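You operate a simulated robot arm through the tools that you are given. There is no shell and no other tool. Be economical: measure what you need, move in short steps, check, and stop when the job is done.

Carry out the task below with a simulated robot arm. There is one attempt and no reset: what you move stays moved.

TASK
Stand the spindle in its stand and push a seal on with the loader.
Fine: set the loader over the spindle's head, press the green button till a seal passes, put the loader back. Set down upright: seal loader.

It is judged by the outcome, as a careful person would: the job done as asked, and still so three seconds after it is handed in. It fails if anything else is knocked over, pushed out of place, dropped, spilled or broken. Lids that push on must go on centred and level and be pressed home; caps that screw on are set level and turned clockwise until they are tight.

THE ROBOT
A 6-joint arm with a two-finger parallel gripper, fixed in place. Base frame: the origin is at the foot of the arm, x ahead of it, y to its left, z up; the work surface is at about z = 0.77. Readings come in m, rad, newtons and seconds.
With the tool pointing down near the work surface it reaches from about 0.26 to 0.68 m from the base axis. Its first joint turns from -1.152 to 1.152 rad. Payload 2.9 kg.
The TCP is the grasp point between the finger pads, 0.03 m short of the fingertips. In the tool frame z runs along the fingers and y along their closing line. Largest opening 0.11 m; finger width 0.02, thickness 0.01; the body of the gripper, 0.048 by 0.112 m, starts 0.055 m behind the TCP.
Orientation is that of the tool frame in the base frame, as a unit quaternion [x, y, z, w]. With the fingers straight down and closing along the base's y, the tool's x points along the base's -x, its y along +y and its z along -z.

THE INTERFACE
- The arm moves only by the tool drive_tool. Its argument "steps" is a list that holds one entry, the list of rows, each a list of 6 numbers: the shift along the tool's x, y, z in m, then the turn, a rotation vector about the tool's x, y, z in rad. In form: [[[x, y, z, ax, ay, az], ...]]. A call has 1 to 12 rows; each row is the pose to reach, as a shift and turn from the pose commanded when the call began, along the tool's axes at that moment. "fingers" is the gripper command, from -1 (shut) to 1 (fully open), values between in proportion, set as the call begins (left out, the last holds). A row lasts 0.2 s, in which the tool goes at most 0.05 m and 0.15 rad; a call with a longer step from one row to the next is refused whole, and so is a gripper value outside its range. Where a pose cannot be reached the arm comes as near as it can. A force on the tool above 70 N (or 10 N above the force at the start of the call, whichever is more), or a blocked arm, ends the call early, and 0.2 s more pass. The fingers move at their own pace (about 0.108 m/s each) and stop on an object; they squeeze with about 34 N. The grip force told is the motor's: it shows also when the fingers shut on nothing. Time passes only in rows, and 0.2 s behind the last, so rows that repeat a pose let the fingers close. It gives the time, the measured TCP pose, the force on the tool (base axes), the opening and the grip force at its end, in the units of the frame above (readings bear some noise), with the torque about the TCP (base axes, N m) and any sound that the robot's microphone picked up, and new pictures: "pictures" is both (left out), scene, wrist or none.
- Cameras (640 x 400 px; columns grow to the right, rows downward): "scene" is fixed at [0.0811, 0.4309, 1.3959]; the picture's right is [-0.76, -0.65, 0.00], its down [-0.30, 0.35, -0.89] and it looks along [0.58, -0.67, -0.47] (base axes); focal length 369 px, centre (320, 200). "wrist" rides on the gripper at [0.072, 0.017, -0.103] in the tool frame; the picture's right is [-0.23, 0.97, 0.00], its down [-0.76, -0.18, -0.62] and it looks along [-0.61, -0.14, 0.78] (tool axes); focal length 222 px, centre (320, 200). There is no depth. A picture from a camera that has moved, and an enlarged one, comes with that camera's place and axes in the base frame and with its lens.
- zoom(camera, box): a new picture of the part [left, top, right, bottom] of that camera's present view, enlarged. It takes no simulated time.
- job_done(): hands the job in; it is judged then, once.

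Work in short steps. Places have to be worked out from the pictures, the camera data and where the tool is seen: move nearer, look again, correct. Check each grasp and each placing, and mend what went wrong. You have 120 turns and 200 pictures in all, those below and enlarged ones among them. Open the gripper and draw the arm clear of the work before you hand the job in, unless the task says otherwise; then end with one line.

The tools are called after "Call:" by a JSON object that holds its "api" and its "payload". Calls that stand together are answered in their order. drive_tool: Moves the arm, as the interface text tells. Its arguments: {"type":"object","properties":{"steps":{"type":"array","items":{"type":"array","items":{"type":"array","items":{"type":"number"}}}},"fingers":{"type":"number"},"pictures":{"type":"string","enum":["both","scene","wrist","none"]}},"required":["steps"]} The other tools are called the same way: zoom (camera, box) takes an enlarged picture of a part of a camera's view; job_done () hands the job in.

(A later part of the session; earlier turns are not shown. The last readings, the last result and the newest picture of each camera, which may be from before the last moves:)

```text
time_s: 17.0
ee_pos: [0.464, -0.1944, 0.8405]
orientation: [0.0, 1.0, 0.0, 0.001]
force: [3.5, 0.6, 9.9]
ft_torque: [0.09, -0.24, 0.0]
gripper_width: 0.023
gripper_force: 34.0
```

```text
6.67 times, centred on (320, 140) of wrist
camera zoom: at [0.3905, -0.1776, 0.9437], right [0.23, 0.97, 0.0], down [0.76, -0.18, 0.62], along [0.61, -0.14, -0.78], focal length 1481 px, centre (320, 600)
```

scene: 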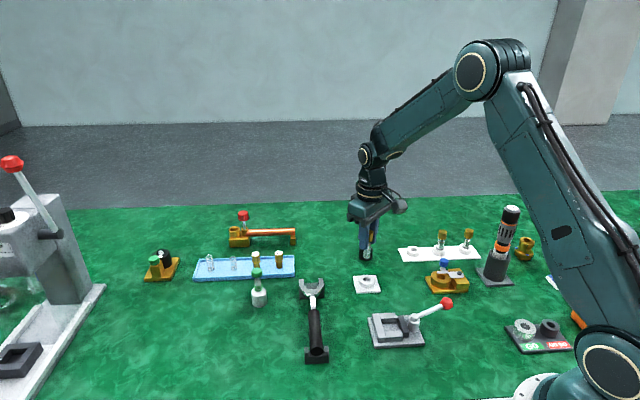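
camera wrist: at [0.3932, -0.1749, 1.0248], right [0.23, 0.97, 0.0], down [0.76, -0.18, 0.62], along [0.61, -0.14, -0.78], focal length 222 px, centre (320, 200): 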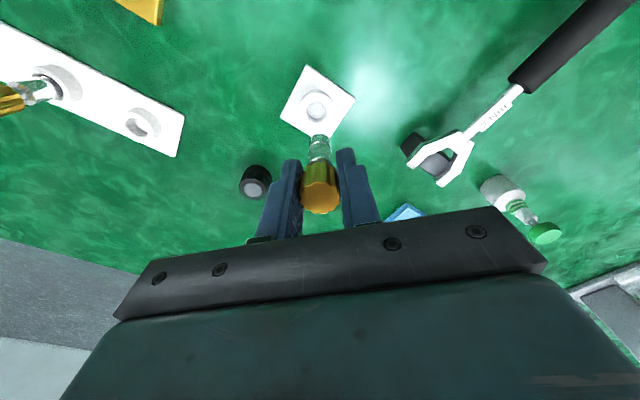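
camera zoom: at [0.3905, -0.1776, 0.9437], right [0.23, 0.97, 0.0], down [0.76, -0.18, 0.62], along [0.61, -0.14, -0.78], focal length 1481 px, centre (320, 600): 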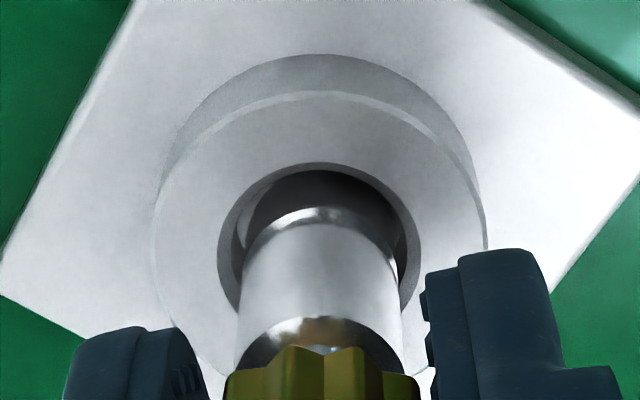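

The hole is about 10 mm deep, so the stem is on the floor and upright. I'll release it and check.

Call:
{"api": "drive_tool", "payload": {"steps": [[[0, 0, -0.0005, 0, 0, 0], [0, 0, -0.0005, 0, 0, 0], [0, 0, -0.0005, 0, 0, 0]]], "fingers": 0, "pictures": "none"}}

Call:
{"api": "drive_tool", "payload": {"steps": [[[0, 0, -0.02, 0, 0, 0], [0, 0, -0.05, 0, 0, 0], [0, 0, -0.08, 0, 0, 0], [0, 0, -0.11, 0, 0, 0], [0, 0, -0.11, 0, 0, 0]]], "pictures": "both"}}

Call:
{"api": "zoom", "payload": {"camera": "scene", "box": [350, 250, 390, 290]}}

Call:
{"api": "zoom", "payload": {"camera": "wrist", "box": [270, 70, 370, 150]}}

```text
time_s: 17.8
ee_pos: [0.4619, -0.1945, 0.8405]
orientation: [0.001, 1.0, 0.0, 0.0]
force: [-0.1, -0.2, 0.0]
ft_torque: [0.01, 0.04, 0.02]
gripper_width: 0.0547
gripper_force: 0.1
```

```text
time_s: 19.0
ee_pos: [0.4643, -0.194, 0.9524]
orientation: [0.001, 1.0, 0.001, -0.001]
force: [-0.8, 0.4, -0.1]
ft_torque: [-0.01, -0.02, 0.02]
gripper_width: 0.0552
gripper_force: 0.0
camera wrist: at [0.3906, -0.1773, 1.0553], right [0.23, 0.97, 0.0], down [0.76, -0.18, 0.62], along [0.61, -0.14, -0.78], focal length 222 px, centre (320, 200)
```

scene: 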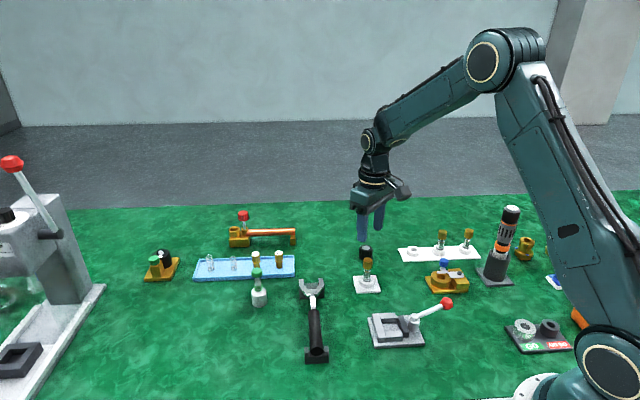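
wrist: 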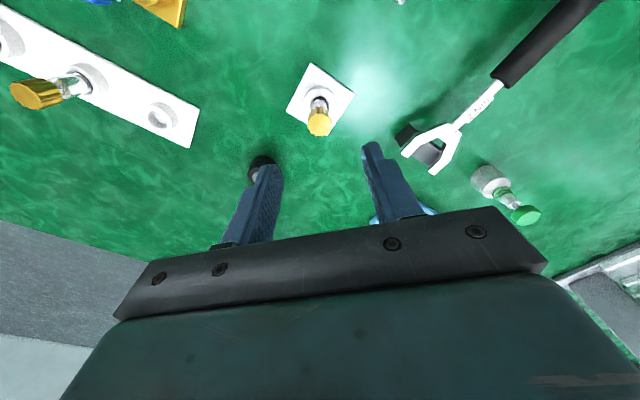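

```text
10.00 times, centred on (370, 270) of scene
camera zoom: at [0.0811, 0.4309, 1.3959], right [-0.76, -0.65, 0.0], down [-0.3, 0.35, -0.89], along [0.58, -0.67, -0.47], focal length 3686 px, centre (-180, -500)
```

zoom: 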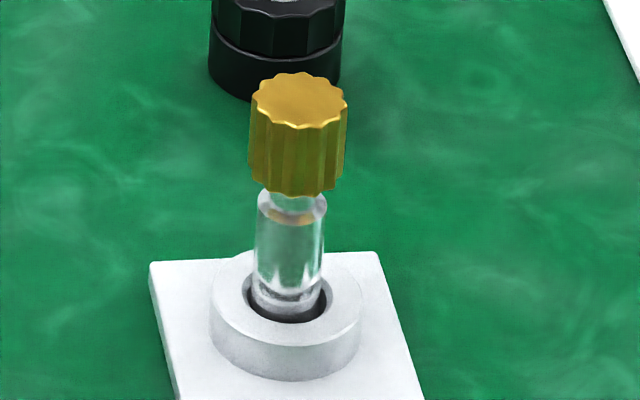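

```text
5.00 times, centred on (320, 110) of wrist
camera zoom: at [0.3906, -0.1773, 1.0553], right [0.23, 0.97, 0.0], down [0.76, -0.18, 0.62], along [0.61, -0.14, -0.78], focal length 1111 px, centre (320, 650)
```

zoom: 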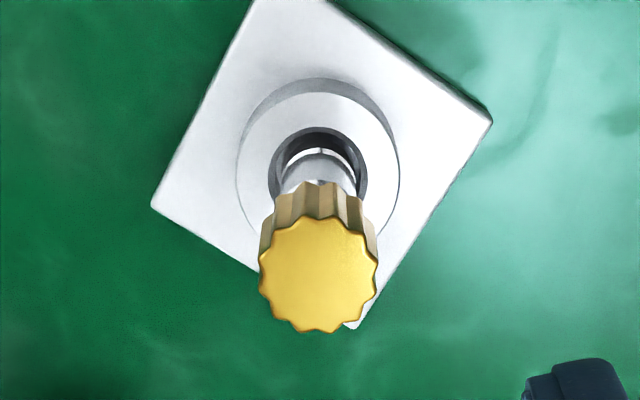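

The spindle stands centred and upright in its stand. Next I'll measure the loader in detail from here.

Call:
{"api": "zoom", "payload": {"camera": "wrist", "box": [460, 150, 560, 240]}}

Call:
{"api": "zoom", "payload": {"camera": "scene", "box": [240, 262, 280, 312]}}

```text
4.44 times, centred on (510, 195) of wrist
camera zoom: at [0.3906, -0.1773, 1.0553], right [0.23, 0.97, 0.0], down [0.76, -0.18, 0.62], along [0.61, -0.14, -0.78], focal length 987 px, centre (-524, 222)
```

zoom: 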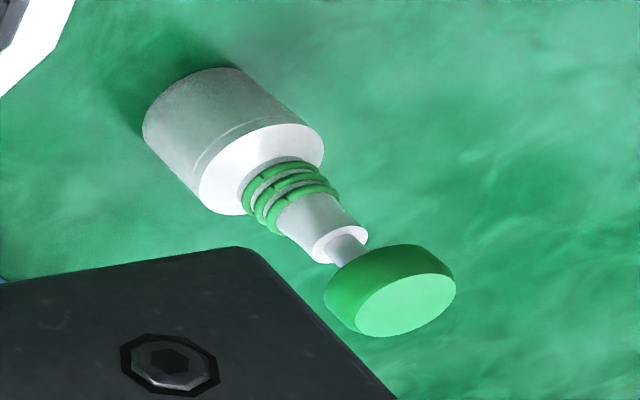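

```text
8.00 times, centred on (260, 287) of scene
camera zoom: at [0.0811, 0.4309, 1.3959], right [-0.76, -0.65, 0.0], down [-0.3, 0.35, -0.89], along [0.58, -0.67, -0.47], focal length 2949 px, centre (800, -496)
```

zoom: 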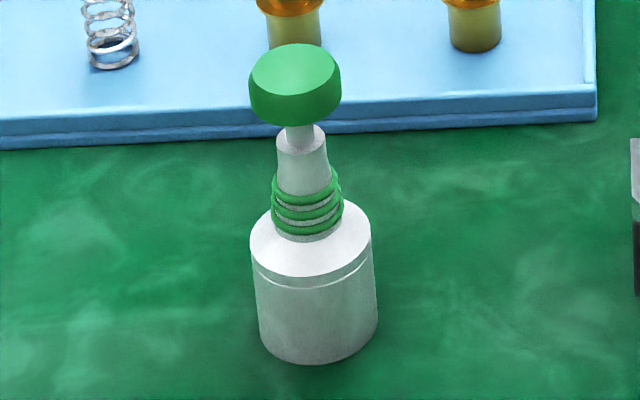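

The loader is about 94 mm tall: its body is 35 mm wide and 33 mm tall, and the button's top is near 0.863, at (0.62, 0.0245). I'll move over it with the fingers about 75 mm open.

Call:
{"api": "drive_tool", "payload": {"steps": [[[-0.02, 0.028, 0, 0, 0, 0], [-0.04, 0.056, 0, 0, 0, 0], [-0.06, 0.084, 0, 0, 0, 0], [-0.08, 0.112, 0, 0, 0, 0], [-0.1, 0.14, 0, 0, 0, 0], [-0.12, 0.168, 0, 0, 0, 0], [-0.138, 0.194, 0, 0, 0, 0], [-0.156, 0.2185, 0, 0, 0, 0], [-0.156, 0.2185, 0, 0, 0, 0]]], "fingers": 0.36, "pictures": "wrist"}}

Call:
{"api": "zoom", "payload": {"camera": "wrist", "box": [240, 70, 400, 230]}}

```text
time_s: 21.0
ee_pos: [0.6187, 0.0247, 0.9532]
orientation: [0.0, 1.0, -0.001, 0.0]
force: [-0.4, -0.5, 0.8]
ft_torque: [-0.03, -0.01, -0.03]
gripper_width: 0.0749
gripper_force: 0.1
camera wrist: at [0.546, 0.0415, 1.0572], right [0.23, 0.97, 0.0], down [0.76, -0.18, 0.62], along [0.61, -0.14, -0.78], focal length 222 px, centre (320, 200)
```

wrist: 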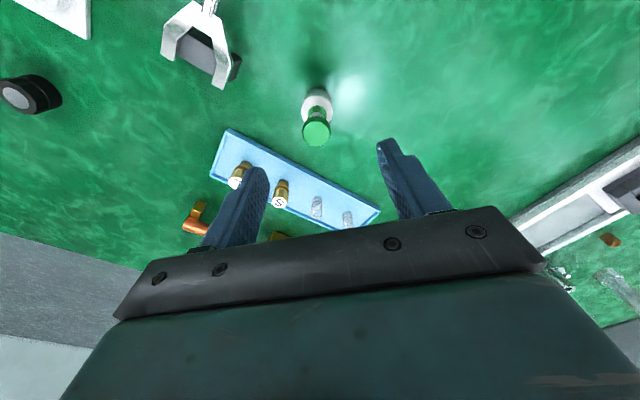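

```text
2.50 times, centred on (320, 150) of wrist
camera zoom: at [0.546, 0.0415, 1.0572], right [0.23, 0.97, 0.0], down [0.76, -0.18, 0.62], along [0.61, -0.14, -0.78], focal length 555 px, centre (320, 325)
```

zoom: 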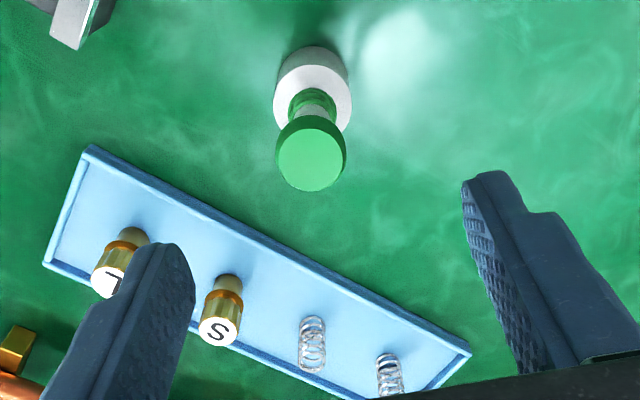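

Refined, the loader's axis is at about (0.6205, 0.0215). I'll correct and descend part way, with the fingers either side of the button, then check.

Call:
{"api": "drive_tool", "payload": {"steps": [[[-0.002, -0.003, 0.03, 0, 0, 0], [-0.002, -0.003, 0.06, 0, 0, 0], [-0.002, -0.003, 0.085, 0, 0, 0], [-0.002, -0.003, 0.105, 0, 0, 0], [-0.002, -0.003, 0.105, 0, 0, 0]]], "pictures": "both"}}

Call:
{"api": "zoom", "payload": {"camera": "wrist", "box": [220, 90, 420, 240]}}

Call:
{"api": "zoom", "payload": {"camera": "scene", "box": [210, 240, 310, 320]}}

```text
time_s: 22.2
ee_pos: [0.6195, 0.0223, 0.8472]
orientation: [0.0, 1.0, 0.0, 0.0]
force: [-0.8, -0.1, -0.3]
ft_torque: [0.02, -0.04, 0.02]
gripper_width: 0.0748
gripper_force: 0.0
camera wrist: at [0.5468, 0.0395, 0.9512], right [0.23, 0.97, 0.0], down [0.76, -0.18, 0.62], along [0.61, -0.14, -0.78], focal length 222 px, centre (320, 200)
```

scene: 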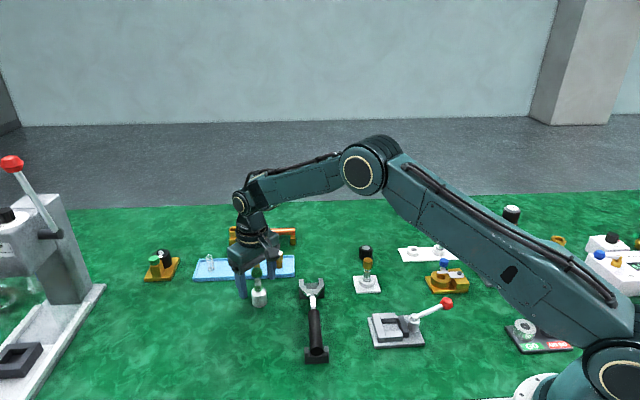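
wrist: 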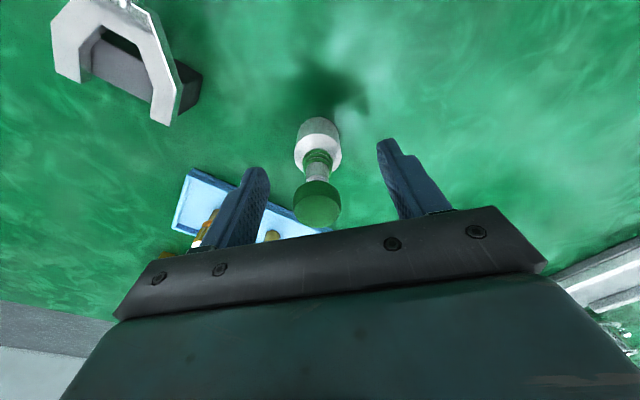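

```text
2.67 times, centred on (320, 165) of wrist
camera zoom: at [0.5468, 0.0395, 0.9512], right [0.23, 0.97, 0.0], down [0.76, -0.18, 0.62], along [0.61, -0.14, -0.78], focal length 592 px, centre (320, 293)
```

zoom: 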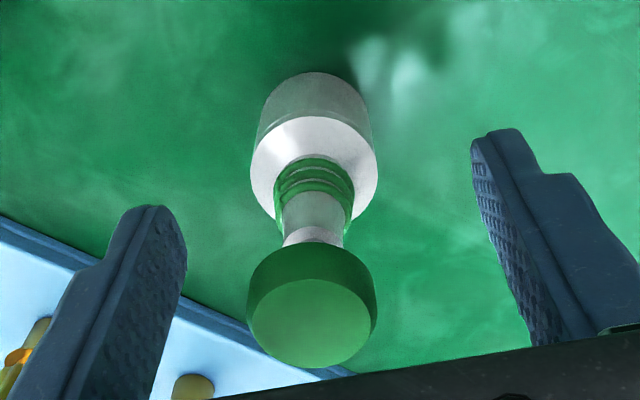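

```text
5.00 times, centred on (260, 280) of scene
camera zoom: at [0.0811, 0.4309, 1.3959], right [-0.76, -0.65, 0.0], down [-0.3, 0.35, -0.89], along [0.58, -0.67, -0.47], focal length 1843 px, centre (620, -200)
```

zoom: 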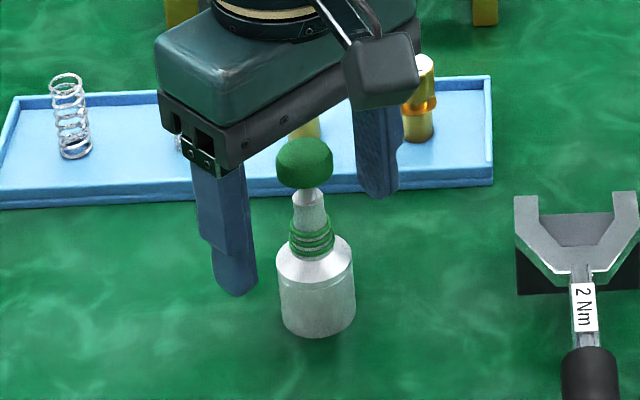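

Fingers straddle the loader evenly. I'll lower 30 mm so the tips grip the body, keeping about 7 mm between the palm and the button, then close.

Call:
{"api": "drive_tool", "payload": {"steps": [[[0, -0.001, 0.01, 0, 0, 0], [0, -0.001, 0.02, 0, 0, 0], [0, -0.001, 0.03, 0, 0, 0], [0, -0.001, 0.03, 0, 0, 0]]], "pictures": "none"}}

Call:
{"api": "drive_tool", "payload": {"steps": [[[0, 0, 0, 0, 0, 0], [0, 0, 0, 0, 0, 0], [0, 0, 0, 0, 0, 0], [0, 0, 0, 0, 0, 0]]], "fingers": -1, "pictures": "wrist"}}

Call:
{"api": "zoom", "payload": {"camera": "wrist", "box": [220, 90, 420, 240]}}

Call:
{"api": "zoom", "payload": {"camera": "scene", "box": [210, 240, 310, 320]}}

```text
time_s: 23.2
ee_pos: [0.6206, 0.0209, 0.817]
orientation: [-0.001, 1.0, 0.0, 0.0]
force: [-0.1, 0.1, 0.1]
ft_torque: [0.02, 0.03, 0.0]
gripper_width: 0.0749
gripper_force: 0.0
```

```text
time_s: 24.2
ee_pos: [0.6214, 0.0193, 0.8182]
orientation: [0.0, 1.0, 0.0, 0.0]
force: [-0.4, 0.3, -0.3]
ft_torque: [0.04, -0.05, -0.02]
gripper_width: 0.0337
gripper_force: 34.1
camera wrist: at [0.5479, 0.0369, 0.9211], right [0.23, 0.97, 0.0], down [0.76, -0.18, 0.62], along [0.61, -0.14, -0.78], focal length 222 px, centre (320, 200)
```

wrist: 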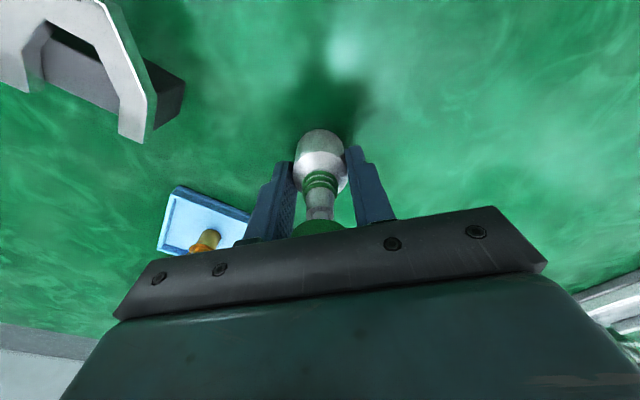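

```text
2.67 times, centred on (320, 165) of wrist
camera zoom: at [0.5479, 0.0369, 0.9211], right [0.23, 0.97, 0.0], down [0.76, -0.18, 0.62], along [0.61, -0.14, -0.78], focal length 592 px, centre (320, 293)
```

zoom: 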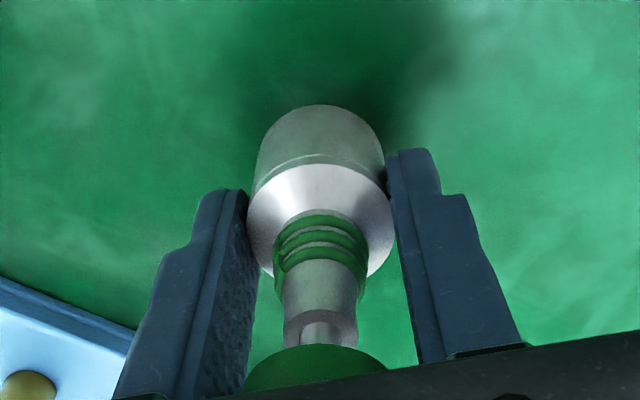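

```text
5.00 times, centred on (260, 280) of scene
camera zoom: at [0.0812, 0.4309, 1.3959], right [-0.76, -0.65, 0.0], down [-0.3, 0.35, -0.89], along [0.58, -0.67, -0.47], focal length 1843 px, centre (620, -200)
```

zoom: 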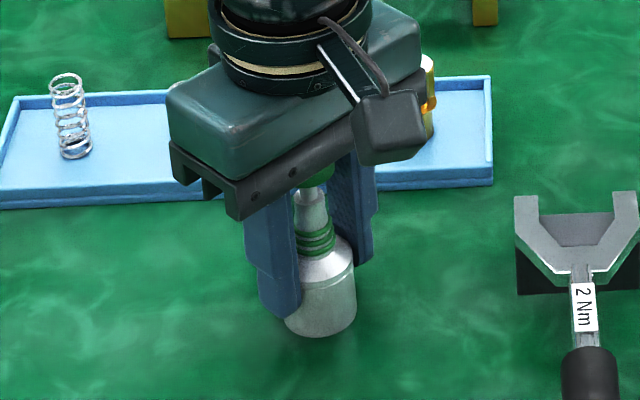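

The loader is held at 33.7 mm. I'll lift it straight up 0.13 m and look at how it hangs.

Call:
{"api": "drive_tool", "payload": {"steps": [[[0, 0, -0.01, 0, 0, 0], [0, 0, -0.03, 0, 0, 0], [0, 0, -0.06, 0, 0, 0], [0, 0, -0.095, 0, 0, 0], [0, 0, -0.13, 0, 0, 0], [0, 0, -0.13, 0, 0, 0]]], "pictures": "none"}}

Call:
{"api": "zoom", "payload": {"camera": "wrist", "box": [220, 90, 420, 240]}}

Call:
{"api": "zoom", "payload": {"camera": "scene", "box": [200, 180, 320, 290]}}

```text
time_s: 25.6
ee_pos: [0.6217, 0.0231, 0.9494]
orientation: [0.0, 1.0, 0.0, 0.0]
force: [0.1, 0.1, -0.6]
ft_torque: [-0.02, 0.02, -0.02]
gripper_width: 0.0337
gripper_force: 33.7
```

```text
2.67 times, centred on (320, 165) of wrist
camera zoom: at [0.5486, 0.0402, 1.0533], right [0.23, 0.97, 0.0], down [0.76, -0.18, 0.62], along [0.61, -0.14, -0.78], focal length 592 px, centre (320, 293)
```

zoom: 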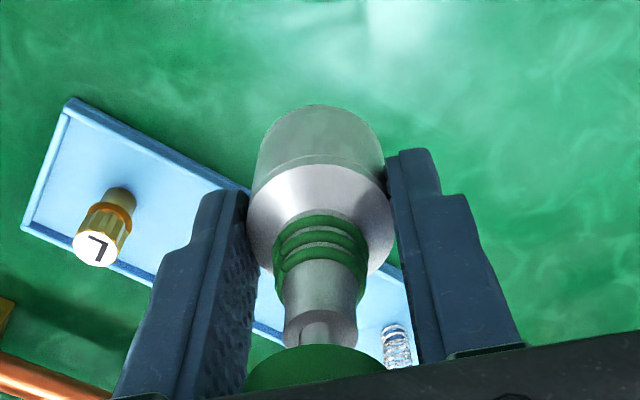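

```text
3.64 times, centred on (260, 235) of scene
camera zoom: at [0.0812, 0.4309, 1.3959], right [-0.76, -0.65, 0.0], down [-0.3, 0.35, -0.89], along [0.58, -0.67, -0.47], focal length 1340 px, centre (538, 73)
```

zoom: 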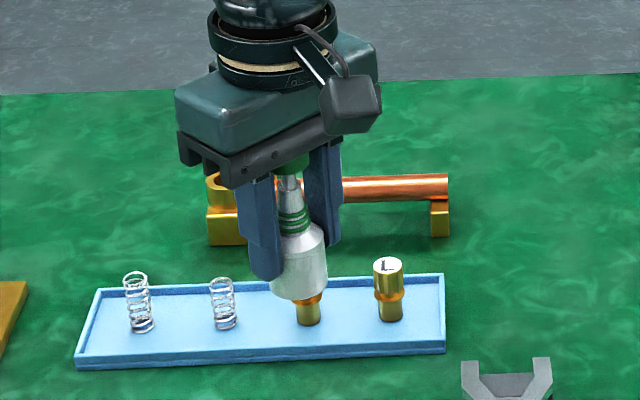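

It hangs upright. I'll carry it over the spindle with its bottom at about 0.90, against the knob top at about 0.851.

Call:
{"api": "drive_tool", "payload": {"steps": [[[0.02, -0.027, 0, 0, 0, 0], [0.04, -0.054, 0, 0, 0, 0], [0.06, -0.081, 0, 0, 0, 0], [0.08, -0.108, 0, 0, 0, 0], [0.1, -0.135, 0, 0, 0, 0], [0.12, -0.162, 0, 0, 0, 0], [0.14, -0.19, 0, 0, 0, 0], [0.158, -0.2155, 0, 0, 0, 0], [0.158, -0.2155, 0.015, 0, 0, 0], [0.158, -0.2155, 0.015, 0, 0, 0]]], "pictures": "none"}}

Call:
{"api": "zoom", "payload": {"camera": "wrist", "box": [260, 90, 380, 210]}}

Call:
{"api": "zoom", "payload": {"camera": "scene", "box": [335, 215, 405, 290]}}

```text
time_s: 27.8
ee_pos: [0.4628, -0.1963, 0.9324]
orientation: [0.0, 1.0, -0.001, 0.0]
force: [0.7, -0.2, -1.2]
ft_torque: [-0.01, 0.03, 0.0]
gripper_width: 0.0337
gripper_force: 33.9
```

```text
3.33 times, centred on (320, 150) of wrist
camera zoom: at [0.391, -0.179, 1.0359], right [0.23, 0.97, 0.0], down [0.76, -0.18, 0.62], along [0.61, -0.14, -0.78], focal length 740 px, centre (320, 367)
```

zoom: 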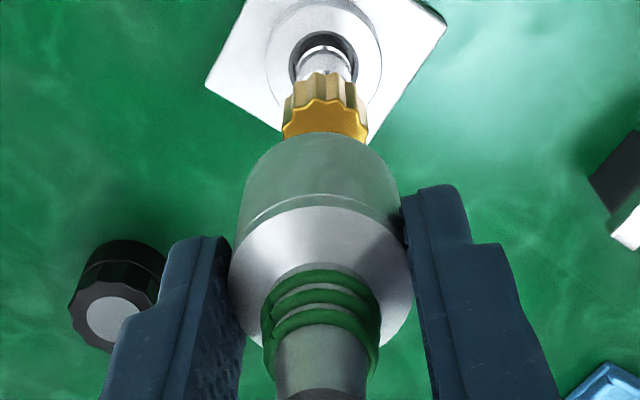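

```text
5.33 times, centred on (370, 252) of scene
camera zoom: at [0.0812, 0.4309, 1.3959], right [-0.76, -0.65, 0.0], down [-0.3, 0.35, -0.89], along [0.58, -0.67, -0.47], focal length 1966 px, centre (53, -80)
```

zoom: 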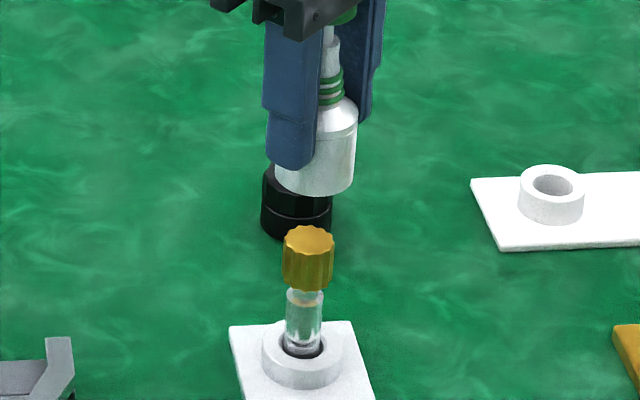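

Call:
{"api": "drive_tool", "payload": {"steps": [[[0, 0.0012, 0.01, 0, 0, 0], [0, 0.0012, 0.024, 0, 0, 0], [0, 0.0012, 0.024, 0, 0, 0]]], "pictures": "none"}}

Call:
{"api": "zoom", "payload": {"camera": "wrist", "box": [290, 100, 350, 160]}}

Call:
{"api": "zoom", "payload": {"camera": "scene", "box": [350, 240, 390, 280]}}

```text
time_s: 28.6
ee_pos: [0.4639, -0.1939, 0.9071]
orientation: [0.001, 1.0, 0.0, 0.0]
force: [0.2, -0.1, -0.3]
ft_torque: [0.0, 0.0, 0.01]
gripper_width: 0.0338
gripper_force: 33.8
```

```text
6.67 times, centred on (320, 130) of wrist
camera zoom: at [0.3914, -0.1771, 1.0108], right [0.23, 0.97, 0.0], down [0.76, -0.18, 0.62], along [0.61, -0.14, -0.78], focal length 1481 px, centre (320, 667)
```

zoom: 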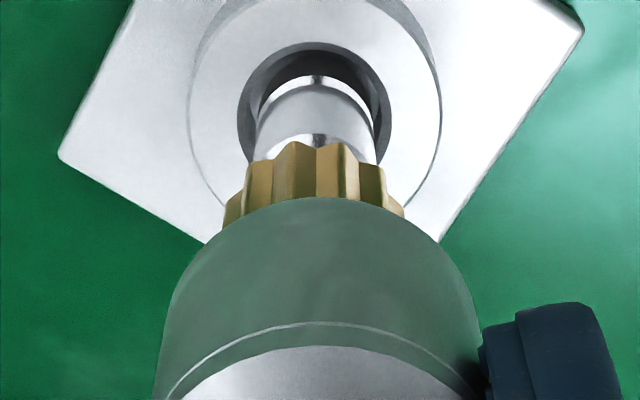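

```text
10.00 times, centred on (370, 260) of scene
camera zoom: at [0.0812, 0.4309, 1.3959], right [-0.76, -0.65, 0.0], down [-0.3, 0.35, -0.89], along [0.58, -0.67, -0.47], focal length 3686 px, centre (-180, -400)
```

zoom: 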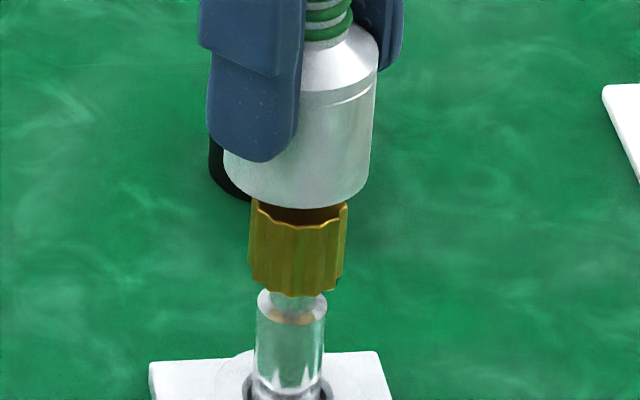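

Loader and knob are aligned within about 0.5 mm by both views. I'll make a tiny correction and lower gently over the knob, watching for contact.

Call:
{"api": "drive_tool", "payload": {"steps": [[[0.0005, -0.0005, 0.004, 0, 0, 0], [0.0005, -0.0005, 0.008, 0, 0, 0], [0.0005, -0.0005, 0.011, 0, 0, 0], [0.0005, -0.0005, 0.011, 0, 0, 0]]], "pictures": "none"}}

Call:
{"api": "zoom", "payload": {"camera": "wrist", "box": [290, 100, 350, 160]}}

Call:
{"api": "zoom", "payload": {"camera": "scene", "box": [350, 245, 390, 285]}}

```text
time_s: 29.6
ee_pos: [0.4634, -0.1951, 0.8962]
orientation: [0.0, 1.0, 0.0, 0.0]
force: [-0.6, 0.4, -1.0]
ft_torque: [0.0, 0.01, 0.05]
gripper_width: 0.0337
gripper_force: 33.8
```

```text
6.67 times, centred on (320, 130) of wrist
camera zoom: at [0.3905, -0.178, 0.9991], right [0.23, 0.97, 0.0], down [0.76, -0.18, 0.62], along [0.61, -0.14, -0.78], focal length 1481 px, centre (320, 667)
```

zoom: 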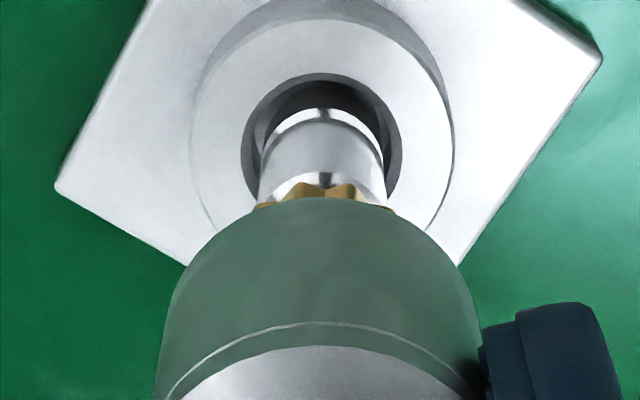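

```text
10.00 times, centred on (370, 265) of scene
camera zoom: at [0.0812, 0.4309, 1.3959], right [-0.76, -0.65, 0.0], down [-0.3, 0.35, -0.89], along [0.58, -0.67, -0.47], focal length 3686 px, centre (-180, -450)
```

zoom: 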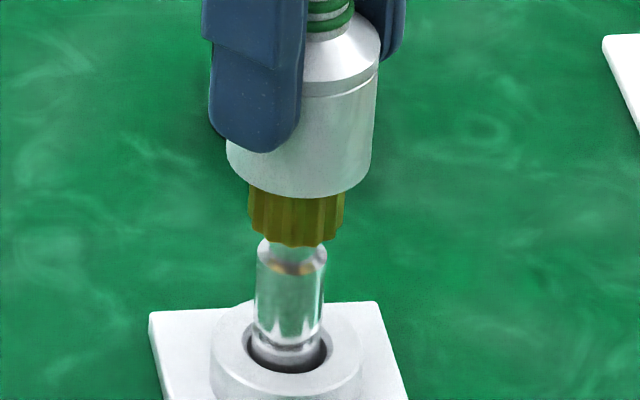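

The loader's rim is passing over the knob with no force. I'll continue down in small steps.

Call:
{"api": "drive_tool", "payload": {"steps": [[[0, 0, 0.002, 0, 0, 0], [0, 0, 0.004, 0, 0, 0], [0, 0, 0.006, 0, 0, 0], [0, 0, 0.006, 0, 0, 0]]], "pictures": "none"}}

Call:
{"api": "zoom", "payload": {"camera": "scene", "box": [350, 245, 390, 285]}}

```text
time_s: 30.6
ee_pos: [0.4625, -0.1953, 0.8881]
orientation: [0.0, 1.0, 0.0, 0.0]
force: [-0.2, 0.0, -1.5]
ft_torque: [-0.01, 0.01, -0.02]
gripper_width: 0.0338
gripper_force: 34.1
```

```text
10.00 times, centred on (370, 265) of scene
camera zoom: at [0.0812, 0.4309, 1.3959], right [-0.76, -0.65, 0.0], down [-0.3, 0.35, -0.89], along [0.58, -0.67, -0.47], focal length 3686 px, centre (-180, -450)
```

zoom: 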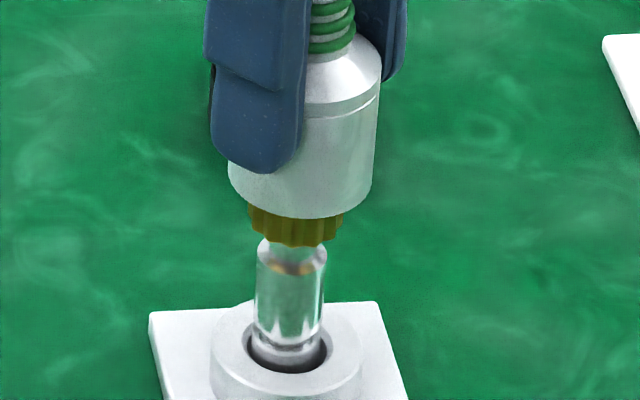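

It's going down freely over the knob. I'll continue another 8 mm in small steps until it seats.

Call:
{"api": "drive_tool", "payload": {"steps": [[[0, 0, 0.0015, 0, 0, 0], [0, 0, 0.003, 0, 0, 0], [0, 0, 0.0045, 0, 0, 0], [0, 0, 0.006, 0, 0, 0], [0, 0, 0.006, 0, 0, 0]]], "pictures": "none"}}

Call:
{"api": "zoom", "payload": {"camera": "scene", "box": [350, 245, 390, 285]}}

```text
time_s: 31.8
ee_pos: [0.4633, -0.1941, 0.883]
orientation: [0.001, 1.0, 0.0, 0.0]
force: [-0.6, -0.5, -0.7]
ft_torque: [-0.01, -0.03, -0.01]
gripper_width: 0.034
gripper_force: 33.8
```

```text
10.00 times, centred on (370, 265) of scene
camera zoom: at [0.0812, 0.4309, 1.3959], right [-0.76, -0.65, 0.0], down [-0.3, 0.35, -0.89], along [0.58, -0.67, -0.47], focal length 3686 px, centre (-180, -450)
```

zoom: 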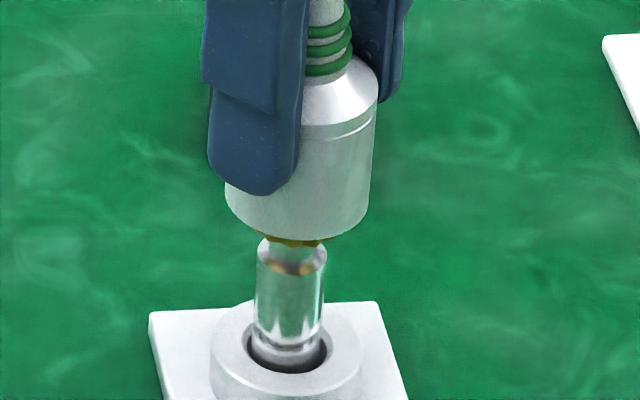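

Call:
{"api": "drive_tool", "payload": {"steps": [[[0, 0, 0.0015, 0, 0, 0], [0, 0, 0.003, 0, 0, 0], [0, 0, 0.0045, 0, 0, 0], [0, 0, 0.006, 0, 0, 0], [0, 0, 0.006, 0, 0, 0]]], "pictures": "none"}}

Call:
{"api": "zoom", "payload": {"camera": "scene", "box": [350, 245, 390, 285]}}

```text
time_s: 33.0
ee_pos: [0.4635, -0.1943, 0.878]
orientation: [0.0, 1.0, 0.0, 0.0]
force: [-0.6, 0.2, -1.1]
ft_torque: [0.03, 0.0, 0.0]
gripper_width: 0.0337
gripper_force: 33.9
```

```text
10.00 times, centred on (370, 265) of scene
camera zoom: at [0.0812, 0.4309, 1.3959], right [-0.76, -0.65, 0.0], down [-0.3, 0.35, -0.89], along [0.58, -0.67, -0.47], focal length 3686 px, centre (-180, -450)
```

zoom: 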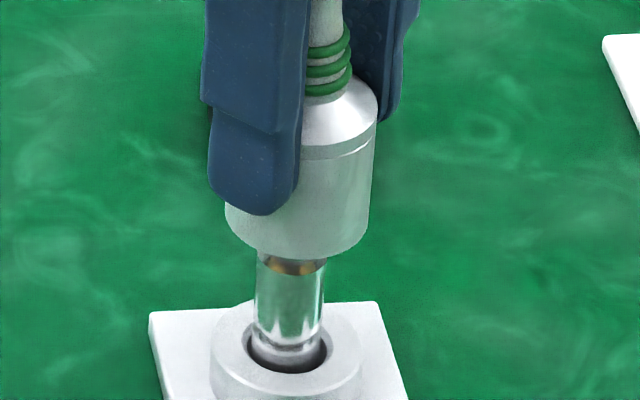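

Still free, with the knob now wholly inside. I'll keep lowering.

Call:
{"api": "drive_tool", "payload": {"steps": [[[0, 0, 0.0015, 0, 0, 0], [0, 0, 0.003, 0, 0, 0], [0, 0, 0.0045, 0, 0, 0], [0, 0, 0.006, 0, 0, 0], [0, 0, 0.006, 0, 0, 0]]], "pictures": "none"}}

Call:
{"api": "zoom", "payload": {"camera": "scene", "box": [350, 245, 390, 285]}}

```text
time_s: 34.2
ee_pos: [0.4622, -0.1946, 0.8725]
orientation: [0.0, 1.0, -0.001, -0.001]
force: [0.1, 0.3, 0.0]
ft_torque: [0.0, -0.01, 0.0]
gripper_width: 0.0335
gripper_force: 34.4
```

```text
10.00 times, centred on (370, 265) of scene
camera zoom: at [0.0812, 0.4309, 1.3959], right [-0.76, -0.65, 0.0], down [-0.3, 0.35, -0.89], along [0.58, -0.67, -0.47], focal length 3686 px, centre (-180, -450)
```

zoom: 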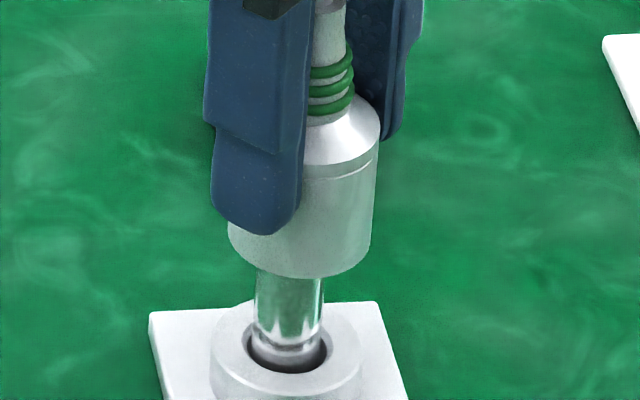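

Call:
{"api": "drive_tool", "payload": {"steps": [[[0, 0, 0.0015, 0, 0, 0], [0, 0, 0.003, 0, 0, 0], [0, 0, 0.0045, 0, 0, 0], [0, 0, 0.006, 0, 0, 0], [0, 0, 0.006, 0, 0, 0]]], "pictures": "none"}}

Call:
{"api": "zoom", "payload": {"camera": "scene", "box": [350, 245, 390, 285]}}

```text
time_s: 35.4
ee_pos: [0.4641, -0.1942, 0.8684]
orientation: [0.0, 1.0, -0.001, 0.002]
force: [-1.4, 0.0, 15.1]
ft_torque: [0.01, 0.02, -0.03]
gripper_width: 0.0336
gripper_force: 33.9
```

```text
10.00 times, centred on (370, 265) of scene
camera zoom: at [0.0809, 0.431, 1.3959], right [-0.76, -0.65, 0.0], down [-0.3, 0.35, -0.89], along [0.58, -0.67, -0.47], focal length 3686 px, centre (-180, -450)
```

zoom: 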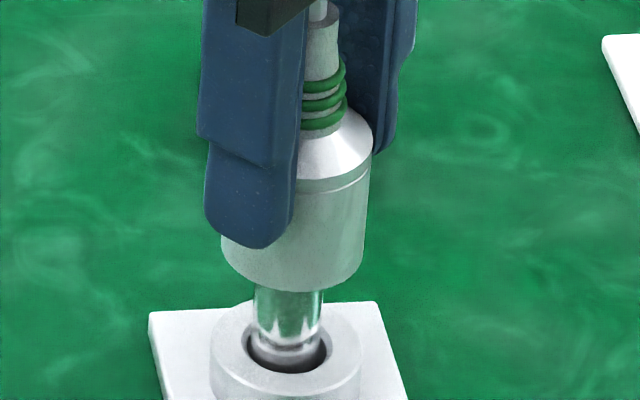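

It seated at TCP z 0.868 with 15 N and no torque, so the head is at the bottom of the loader's bore. I'll ease off and release it.

Call:
{"api": "drive_tool", "payload": {"steps": [[[0, 0, -0.0015, 0, 0, 0], [0, 0, -0.0015, 0, 0, 0]]], "pictures": "none"}}

Call:
{"api": "drive_tool", "payload": {"steps": [[[0, 0, 0, 0, 0, 0], [0, 0, 0, 0, 0, 0], [0, 0, 0, 0, 0, 0]]], "fingers": 0.2, "pictures": "wrist"}}

Call:
{"api": "zoom", "payload": {"camera": "scene", "box": [340, 225, 400, 285]}}

```text
time_s: 36.0
ee_pos: [0.4626, -0.1963, 0.8677]
orientation: [0.0, 1.0, 0.0, -0.001]
force: [0.3, -0.5, 10.7]
ft_torque: [-0.01, -0.08, 0.02]
gripper_width: 0.034
gripper_force: 33.9
```

```text
time_s: 36.8
ee_pos: [0.4641, -0.1958, 0.867]
orientation: [0.0, 1.0, -0.001, -0.001]
force: [-0.3, 0.5, 0.4]
ft_torque: [0.01, -0.01, 0.0]
gripper_width: 0.0661
gripper_force: 0.1
camera wrist: at [0.3894, -0.1783, 0.9707], right [0.23, 0.97, 0.0], down [0.76, -0.18, 0.62], along [0.61, -0.14, -0.78], focal length 222 px, centre (320, 200)
```

wrist: 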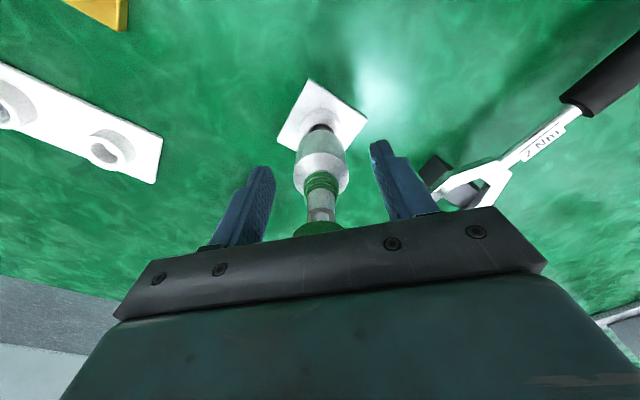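

```text
6.67 times, centred on (370, 255) of scene
camera zoom: at [0.0811, 0.4309, 1.3959], right [-0.76, -0.65, 0.0], down [-0.3, 0.35, -0.89], along [0.58, -0.67, -0.47], focal length 2457 px, centre (-13, -167)
```

zoom: 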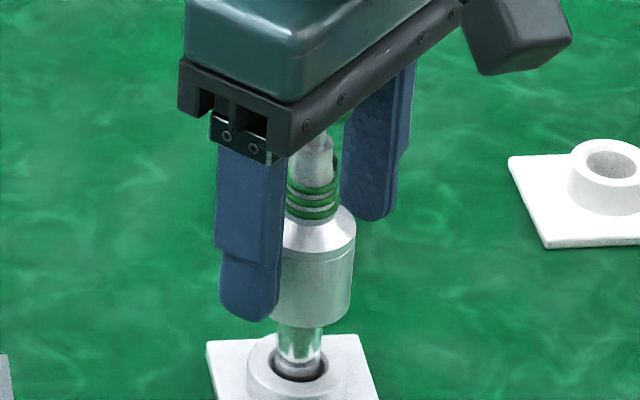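

The loader stands by itself on the spindle. I'll raise straight up clear of it and then shut the fingers to make a presser.

Call:
{"api": "drive_tool", "payload": {"steps": [[[0, 0, -0.025, 0, 0, 0], [0, 0, -0.055, 0, 0, 0], [0, 0, -0.09, 0, 0, 0], [0, 0, -0.12, 0, 0, 0], [0, 0, -0.12, 0, 0, 0]]], "pictures": "none"}}

Call:
{"api": "drive_tool", "payload": {"steps": [[[0, 0, 0, 0, 0, 0], [0, 0, 0, 0, 0, 0], [0, 0, 0, 0, 0, 0]]], "fingers": -1, "pictures": "both"}}

Call:
{"api": "zoom", "payload": {"camera": "wrist", "box": [260, 80, 380, 200]}}

Call:
{"api": "zoom", "payload": {"camera": "scene", "box": [340, 220, 400, 290]}}

```text
time_s: 38.0
ee_pos: [0.4595, -0.1955, 0.9875]
orientation: [0.001, 1.0, 0.001, 0.001]
force: [0.1, 0.4, 0.6]
ft_torque: [0.0, 0.0, -0.01]
gripper_width: 0.066
gripper_force: 0.0
```

```text
time_s: 38.8
ee_pos: [0.4596, -0.1955, 0.9882]
orientation: [0.0, 1.0, 0.0, -0.001]
force: [0.5, -0.6, 0.2]
ft_torque: [-0.02, -0.01, -0.03]
gripper_width: 0.0003
gripper_force: 33.9
camera wrist: at [0.387, -0.1786, 1.0914], right [0.23, 0.97, 0.0], down [0.76, -0.18, 0.62], along [0.61, -0.14, -0.78], focal length 222 px, centre (320, 200)
```

scene: 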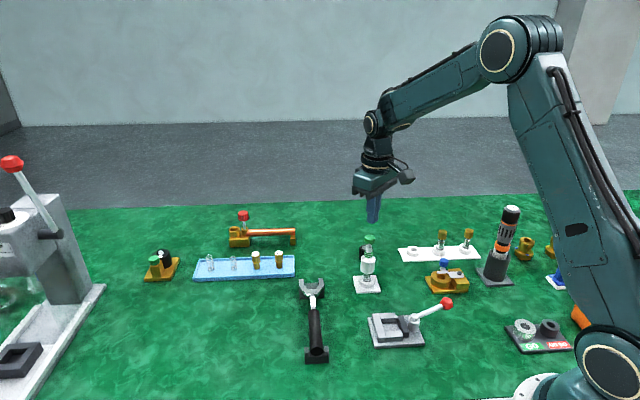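
wrist: 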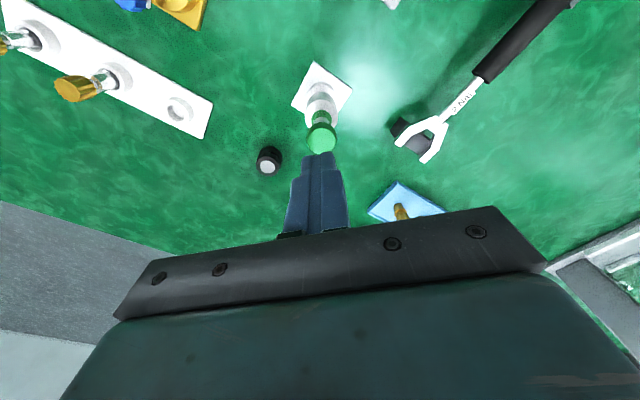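

```text
3.33 times, centred on (320, 140) of wrist
camera zoom: at [0.387, -0.1786, 1.0914], right [0.23, 0.97, 0.0], down [0.76, -0.18, 0.62], along [0.61, -0.14, -0.78], focal length 740 px, centre (320, 400)
```

zoom: 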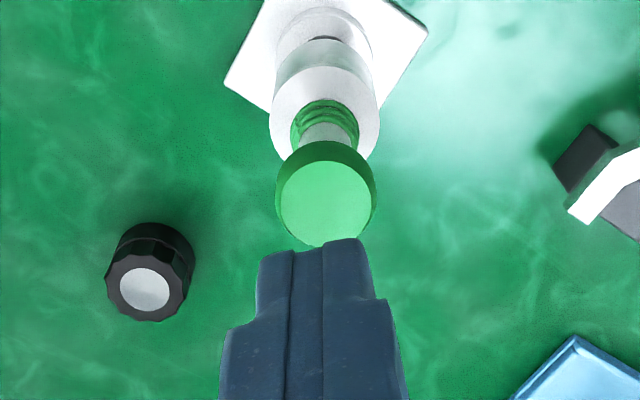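

```text
5.71 times, centred on (370, 255) of scene
camera zoom: at [0.0811, 0.4309, 1.3959], right [-0.76, -0.65, 0.0], down [-0.3, 0.35, -0.89], along [0.58, -0.67, -0.47], focal length 2106 px, centre (34, -114)
```

zoom: 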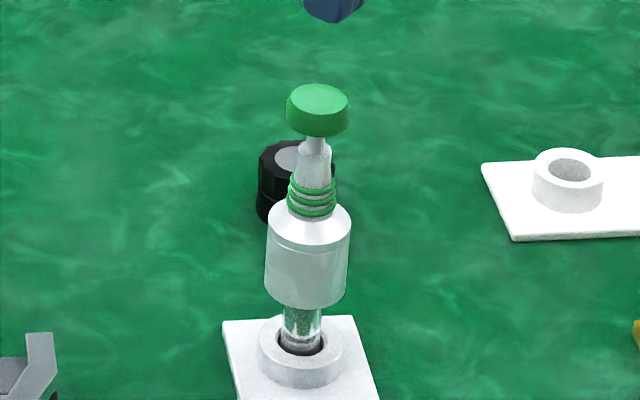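

The button's top is at about (0.463, −0.195, 0.915). I'll centre over it and come down to just above it.

Call:
{"api": "drive_tool", "payload": {"steps": [[[-0.0034, 0.0005, 0.0, 0, 0, 0], [-0.0034, 0.0005, 0.02, 0, 0, 0], [-0.0034, 0.0005, 0.036, 0, 0, 0], [-0.0034, 0.0005, 0.036, 0, 0, 0]]], "pictures": "none"}}

Call:
{"api": "zoom", "payload": {"camera": "wrist", "box": [270, 100, 370, 200]}}

Call:
{"api": "zoom", "payload": {"camera": "scene", "box": [340, 210, 400, 280]}}

```text
time_s: 39.8
ee_pos: [0.4635, -0.1925, 0.9504]
orientation: [0.0, 1.0, 0.0, 0.0]
force: [-0.6, 0.2, 0.1]
ft_torque: [0.01, -0.02, 0.01]
gripper_width: 0.0001
gripper_force: 33.7
```

```text
4.00 times, centred on (320, 150) of wrist
camera zoom: at [0.3909, -0.1767, 1.0546], right [0.23, 0.97, 0.0], down [0.76, -0.18, 0.62], along [0.61, -0.14, -0.78], focal length 888 px, centre (320, 400)
```

zoom: 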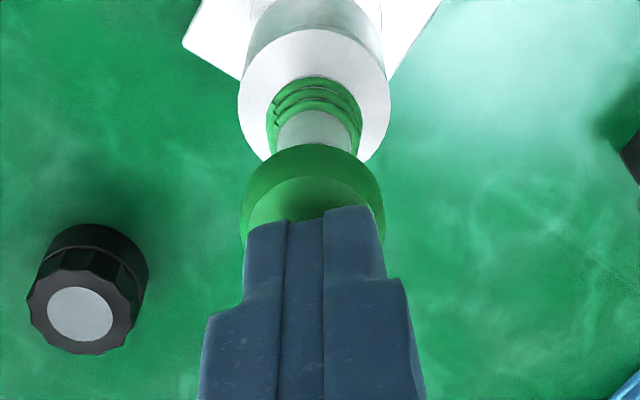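

```text
5.71 times, centred on (370, 245) of scene
camera zoom: at [0.0811, 0.4309, 1.3959], right [-0.76, -0.65, 0.0], down [-0.3, 0.35, -0.89], along [0.58, -0.67, -0.47], focal length 2106 px, centre (34, -57)
```

zoom: 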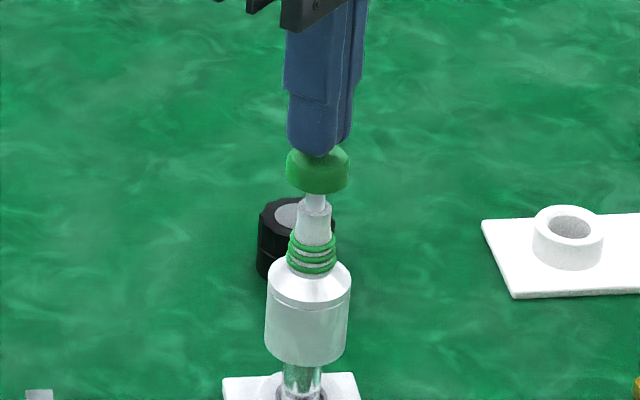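

The tips are centred over the button and about 4–5 mm above it. I'll press slowly, reading force and sound.

Call:
{"api": "drive_tool", "payload": {"steps": [[[0, -0.0005, 0.0015, 0, 0, 0], [0, -0.0005, 0.003, 0, 0, 0], [0, -0.0005, 0.0045, 0, 0, 0], [0, -0.0005, 0.006, 0, 0, 0], [0, -0.0005, 0.007, 0, 0, 0]]], "pictures": "none"}}

Call:
{"api": "zoom", "payload": {"camera": "scene", "box": [340, 220, 400, 290]}}

```text
time_s: 41.0
ee_pos: [0.4668, -0.1945, 0.9449]
orientation: [0.0, 1.0, 0.0, 0.0]
force: [-0.1, 0.1, 1.1]
ft_torque: [0.06, -0.03, -0.01]
gripper_width: 0.0
gripper_force: 33.9
```

```text
5.71 times, centred on (370, 255) of scene
camera zoom: at [0.0811, 0.4309, 1.3959], right [-0.76, -0.65, 0.0], down [-0.3, 0.35, -0.89], along [0.58, -0.67, -0.47], focal length 2106 px, centre (34, -114)
```

zoom: 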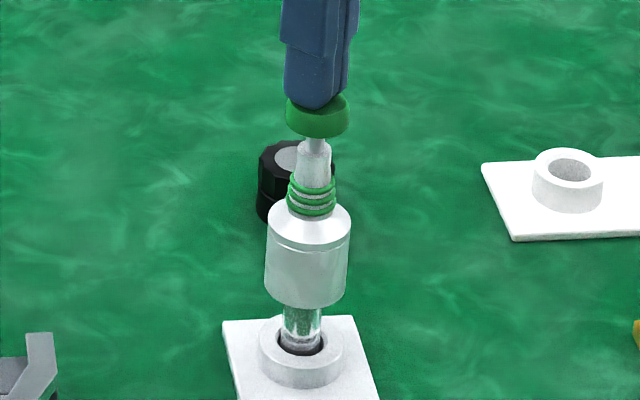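

Call:
{"api": "drive_tool", "payload": {"steps": [[[0.001, 0, 0.001, 0, 0, 0], [0.001, 0, 0.002, 0, 0, 0], [0.001, 0, 0.003, 0, 0, 0], [0.001, 0, 0.004, 0, 0, 0], [0.001, 0, 0.005, 0, 0, 0]]], "pictures": "none"}}

Call:
{"api": "zoom", "payload": {"camera": "scene", "box": [340, 220, 400, 290]}}

```text
time_s: 42.2
ee_pos: [0.4657, -0.1944, 0.9396]
orientation: [0.001, 1.0, 0.0, 0.0]
force: [0.6, 0.1, 1.6]
ft_torque: [-0.04, -0.01, 0.03]
gripper_width: 0.0
gripper_force: 34.2
```

```text
5.71 times, centred on (370, 255) of scene
camera zoom: at [0.0811, 0.4309, 1.3959], right [-0.76, -0.65, 0.0], down [-0.3, 0.35, -0.89], along [0.58, -0.67, -0.47], focal length 2106 px, centre (34, -114)
```

zoom: 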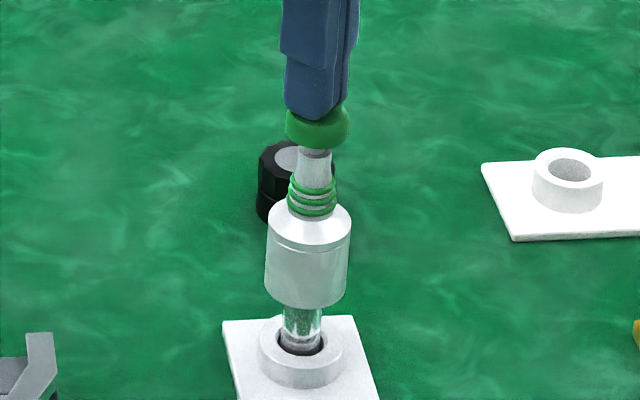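

The button is sinking with little force. I'll press on.

Call:
{"api": "drive_tool", "payload": {"steps": [[[0, 0, 0.001, 0, 0, 0], [0, 0, 0.002, 0, 0, 0], [0, 0, 0.003, 0, 0, 0], [0, 0, 0.004, 0, 0, 0], [0, 0, 0.005, 0, 0, 0]]], "pictures": "none"}}

Call:
{"api": "zoom", "payload": {"camera": "scene", "box": [340, 220, 400, 290]}}

```text
time_s: 43.4
ee_pos: [0.4657, -0.1946, 0.9329]
orientation: [0.0, 1.0, 0.0, 0.0]
force: [0.4, 0.2, 3.3]
ft_torque: [0.01, -0.02, 0.0]
gripper_width: 0.0
gripper_force: 34.3
```

```text
5.71 times, centred on (370, 255) of scene
camera zoom: at [0.0811, 0.4309, 1.3959], right [-0.76, -0.65, 0.0], down [-0.3, 0.35, -0.89], along [0.58, -0.67, -0.47], focal length 2106 px, centre (34, -114)
```

zoom: 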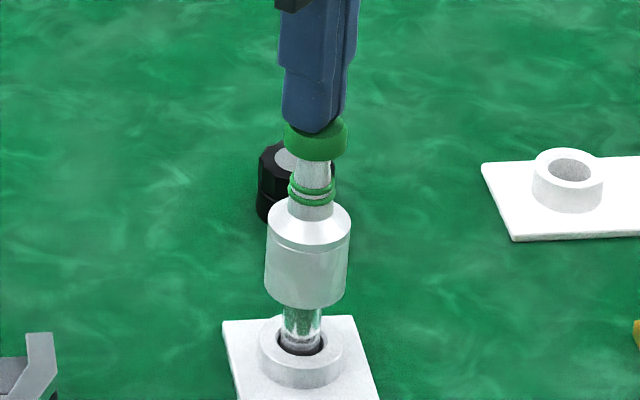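

The stack looks shorter, so I'll check more closely whether a seal has passed.

Call:
{"api": "zoom", "payload": {"camera": "scene", "box": [354, 236, 386, 284]}}

Call:
{"api": "zoom", "payload": {"camera": "wrist", "box": [270, 80, 370, 190]}}

```text
8.33 times, centred on (370, 260) of scene
camera zoom: at [0.0811, 0.4309, 1.3959], right [-0.76, -0.65, 0.0], down [-0.3, 0.35, -0.89], along [0.58, -0.67, -0.47], focal length 3072 px, centre (-97, -300)
```

zoom: 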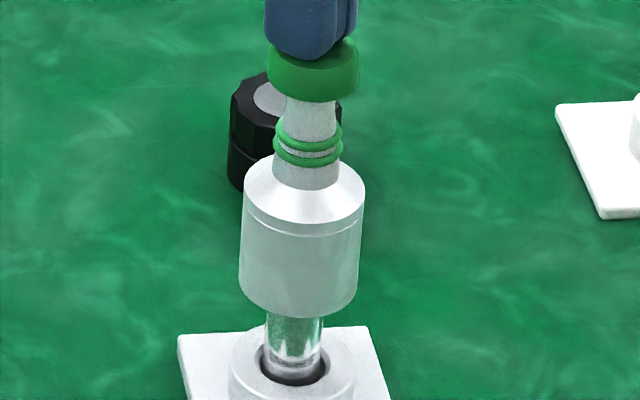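

```text
3.64 times, centred on (320, 135) of wrist
camera zoom: at [0.3925, -0.1772, 1.0375], right [0.23, 0.97, 0.0], down [0.76, -0.18, 0.62], along [0.61, -0.14, -0.78], focal length 808 px, centre (320, 436)
```

zoom: 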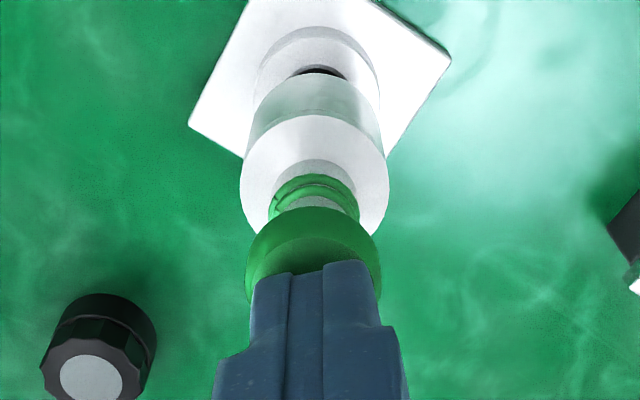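

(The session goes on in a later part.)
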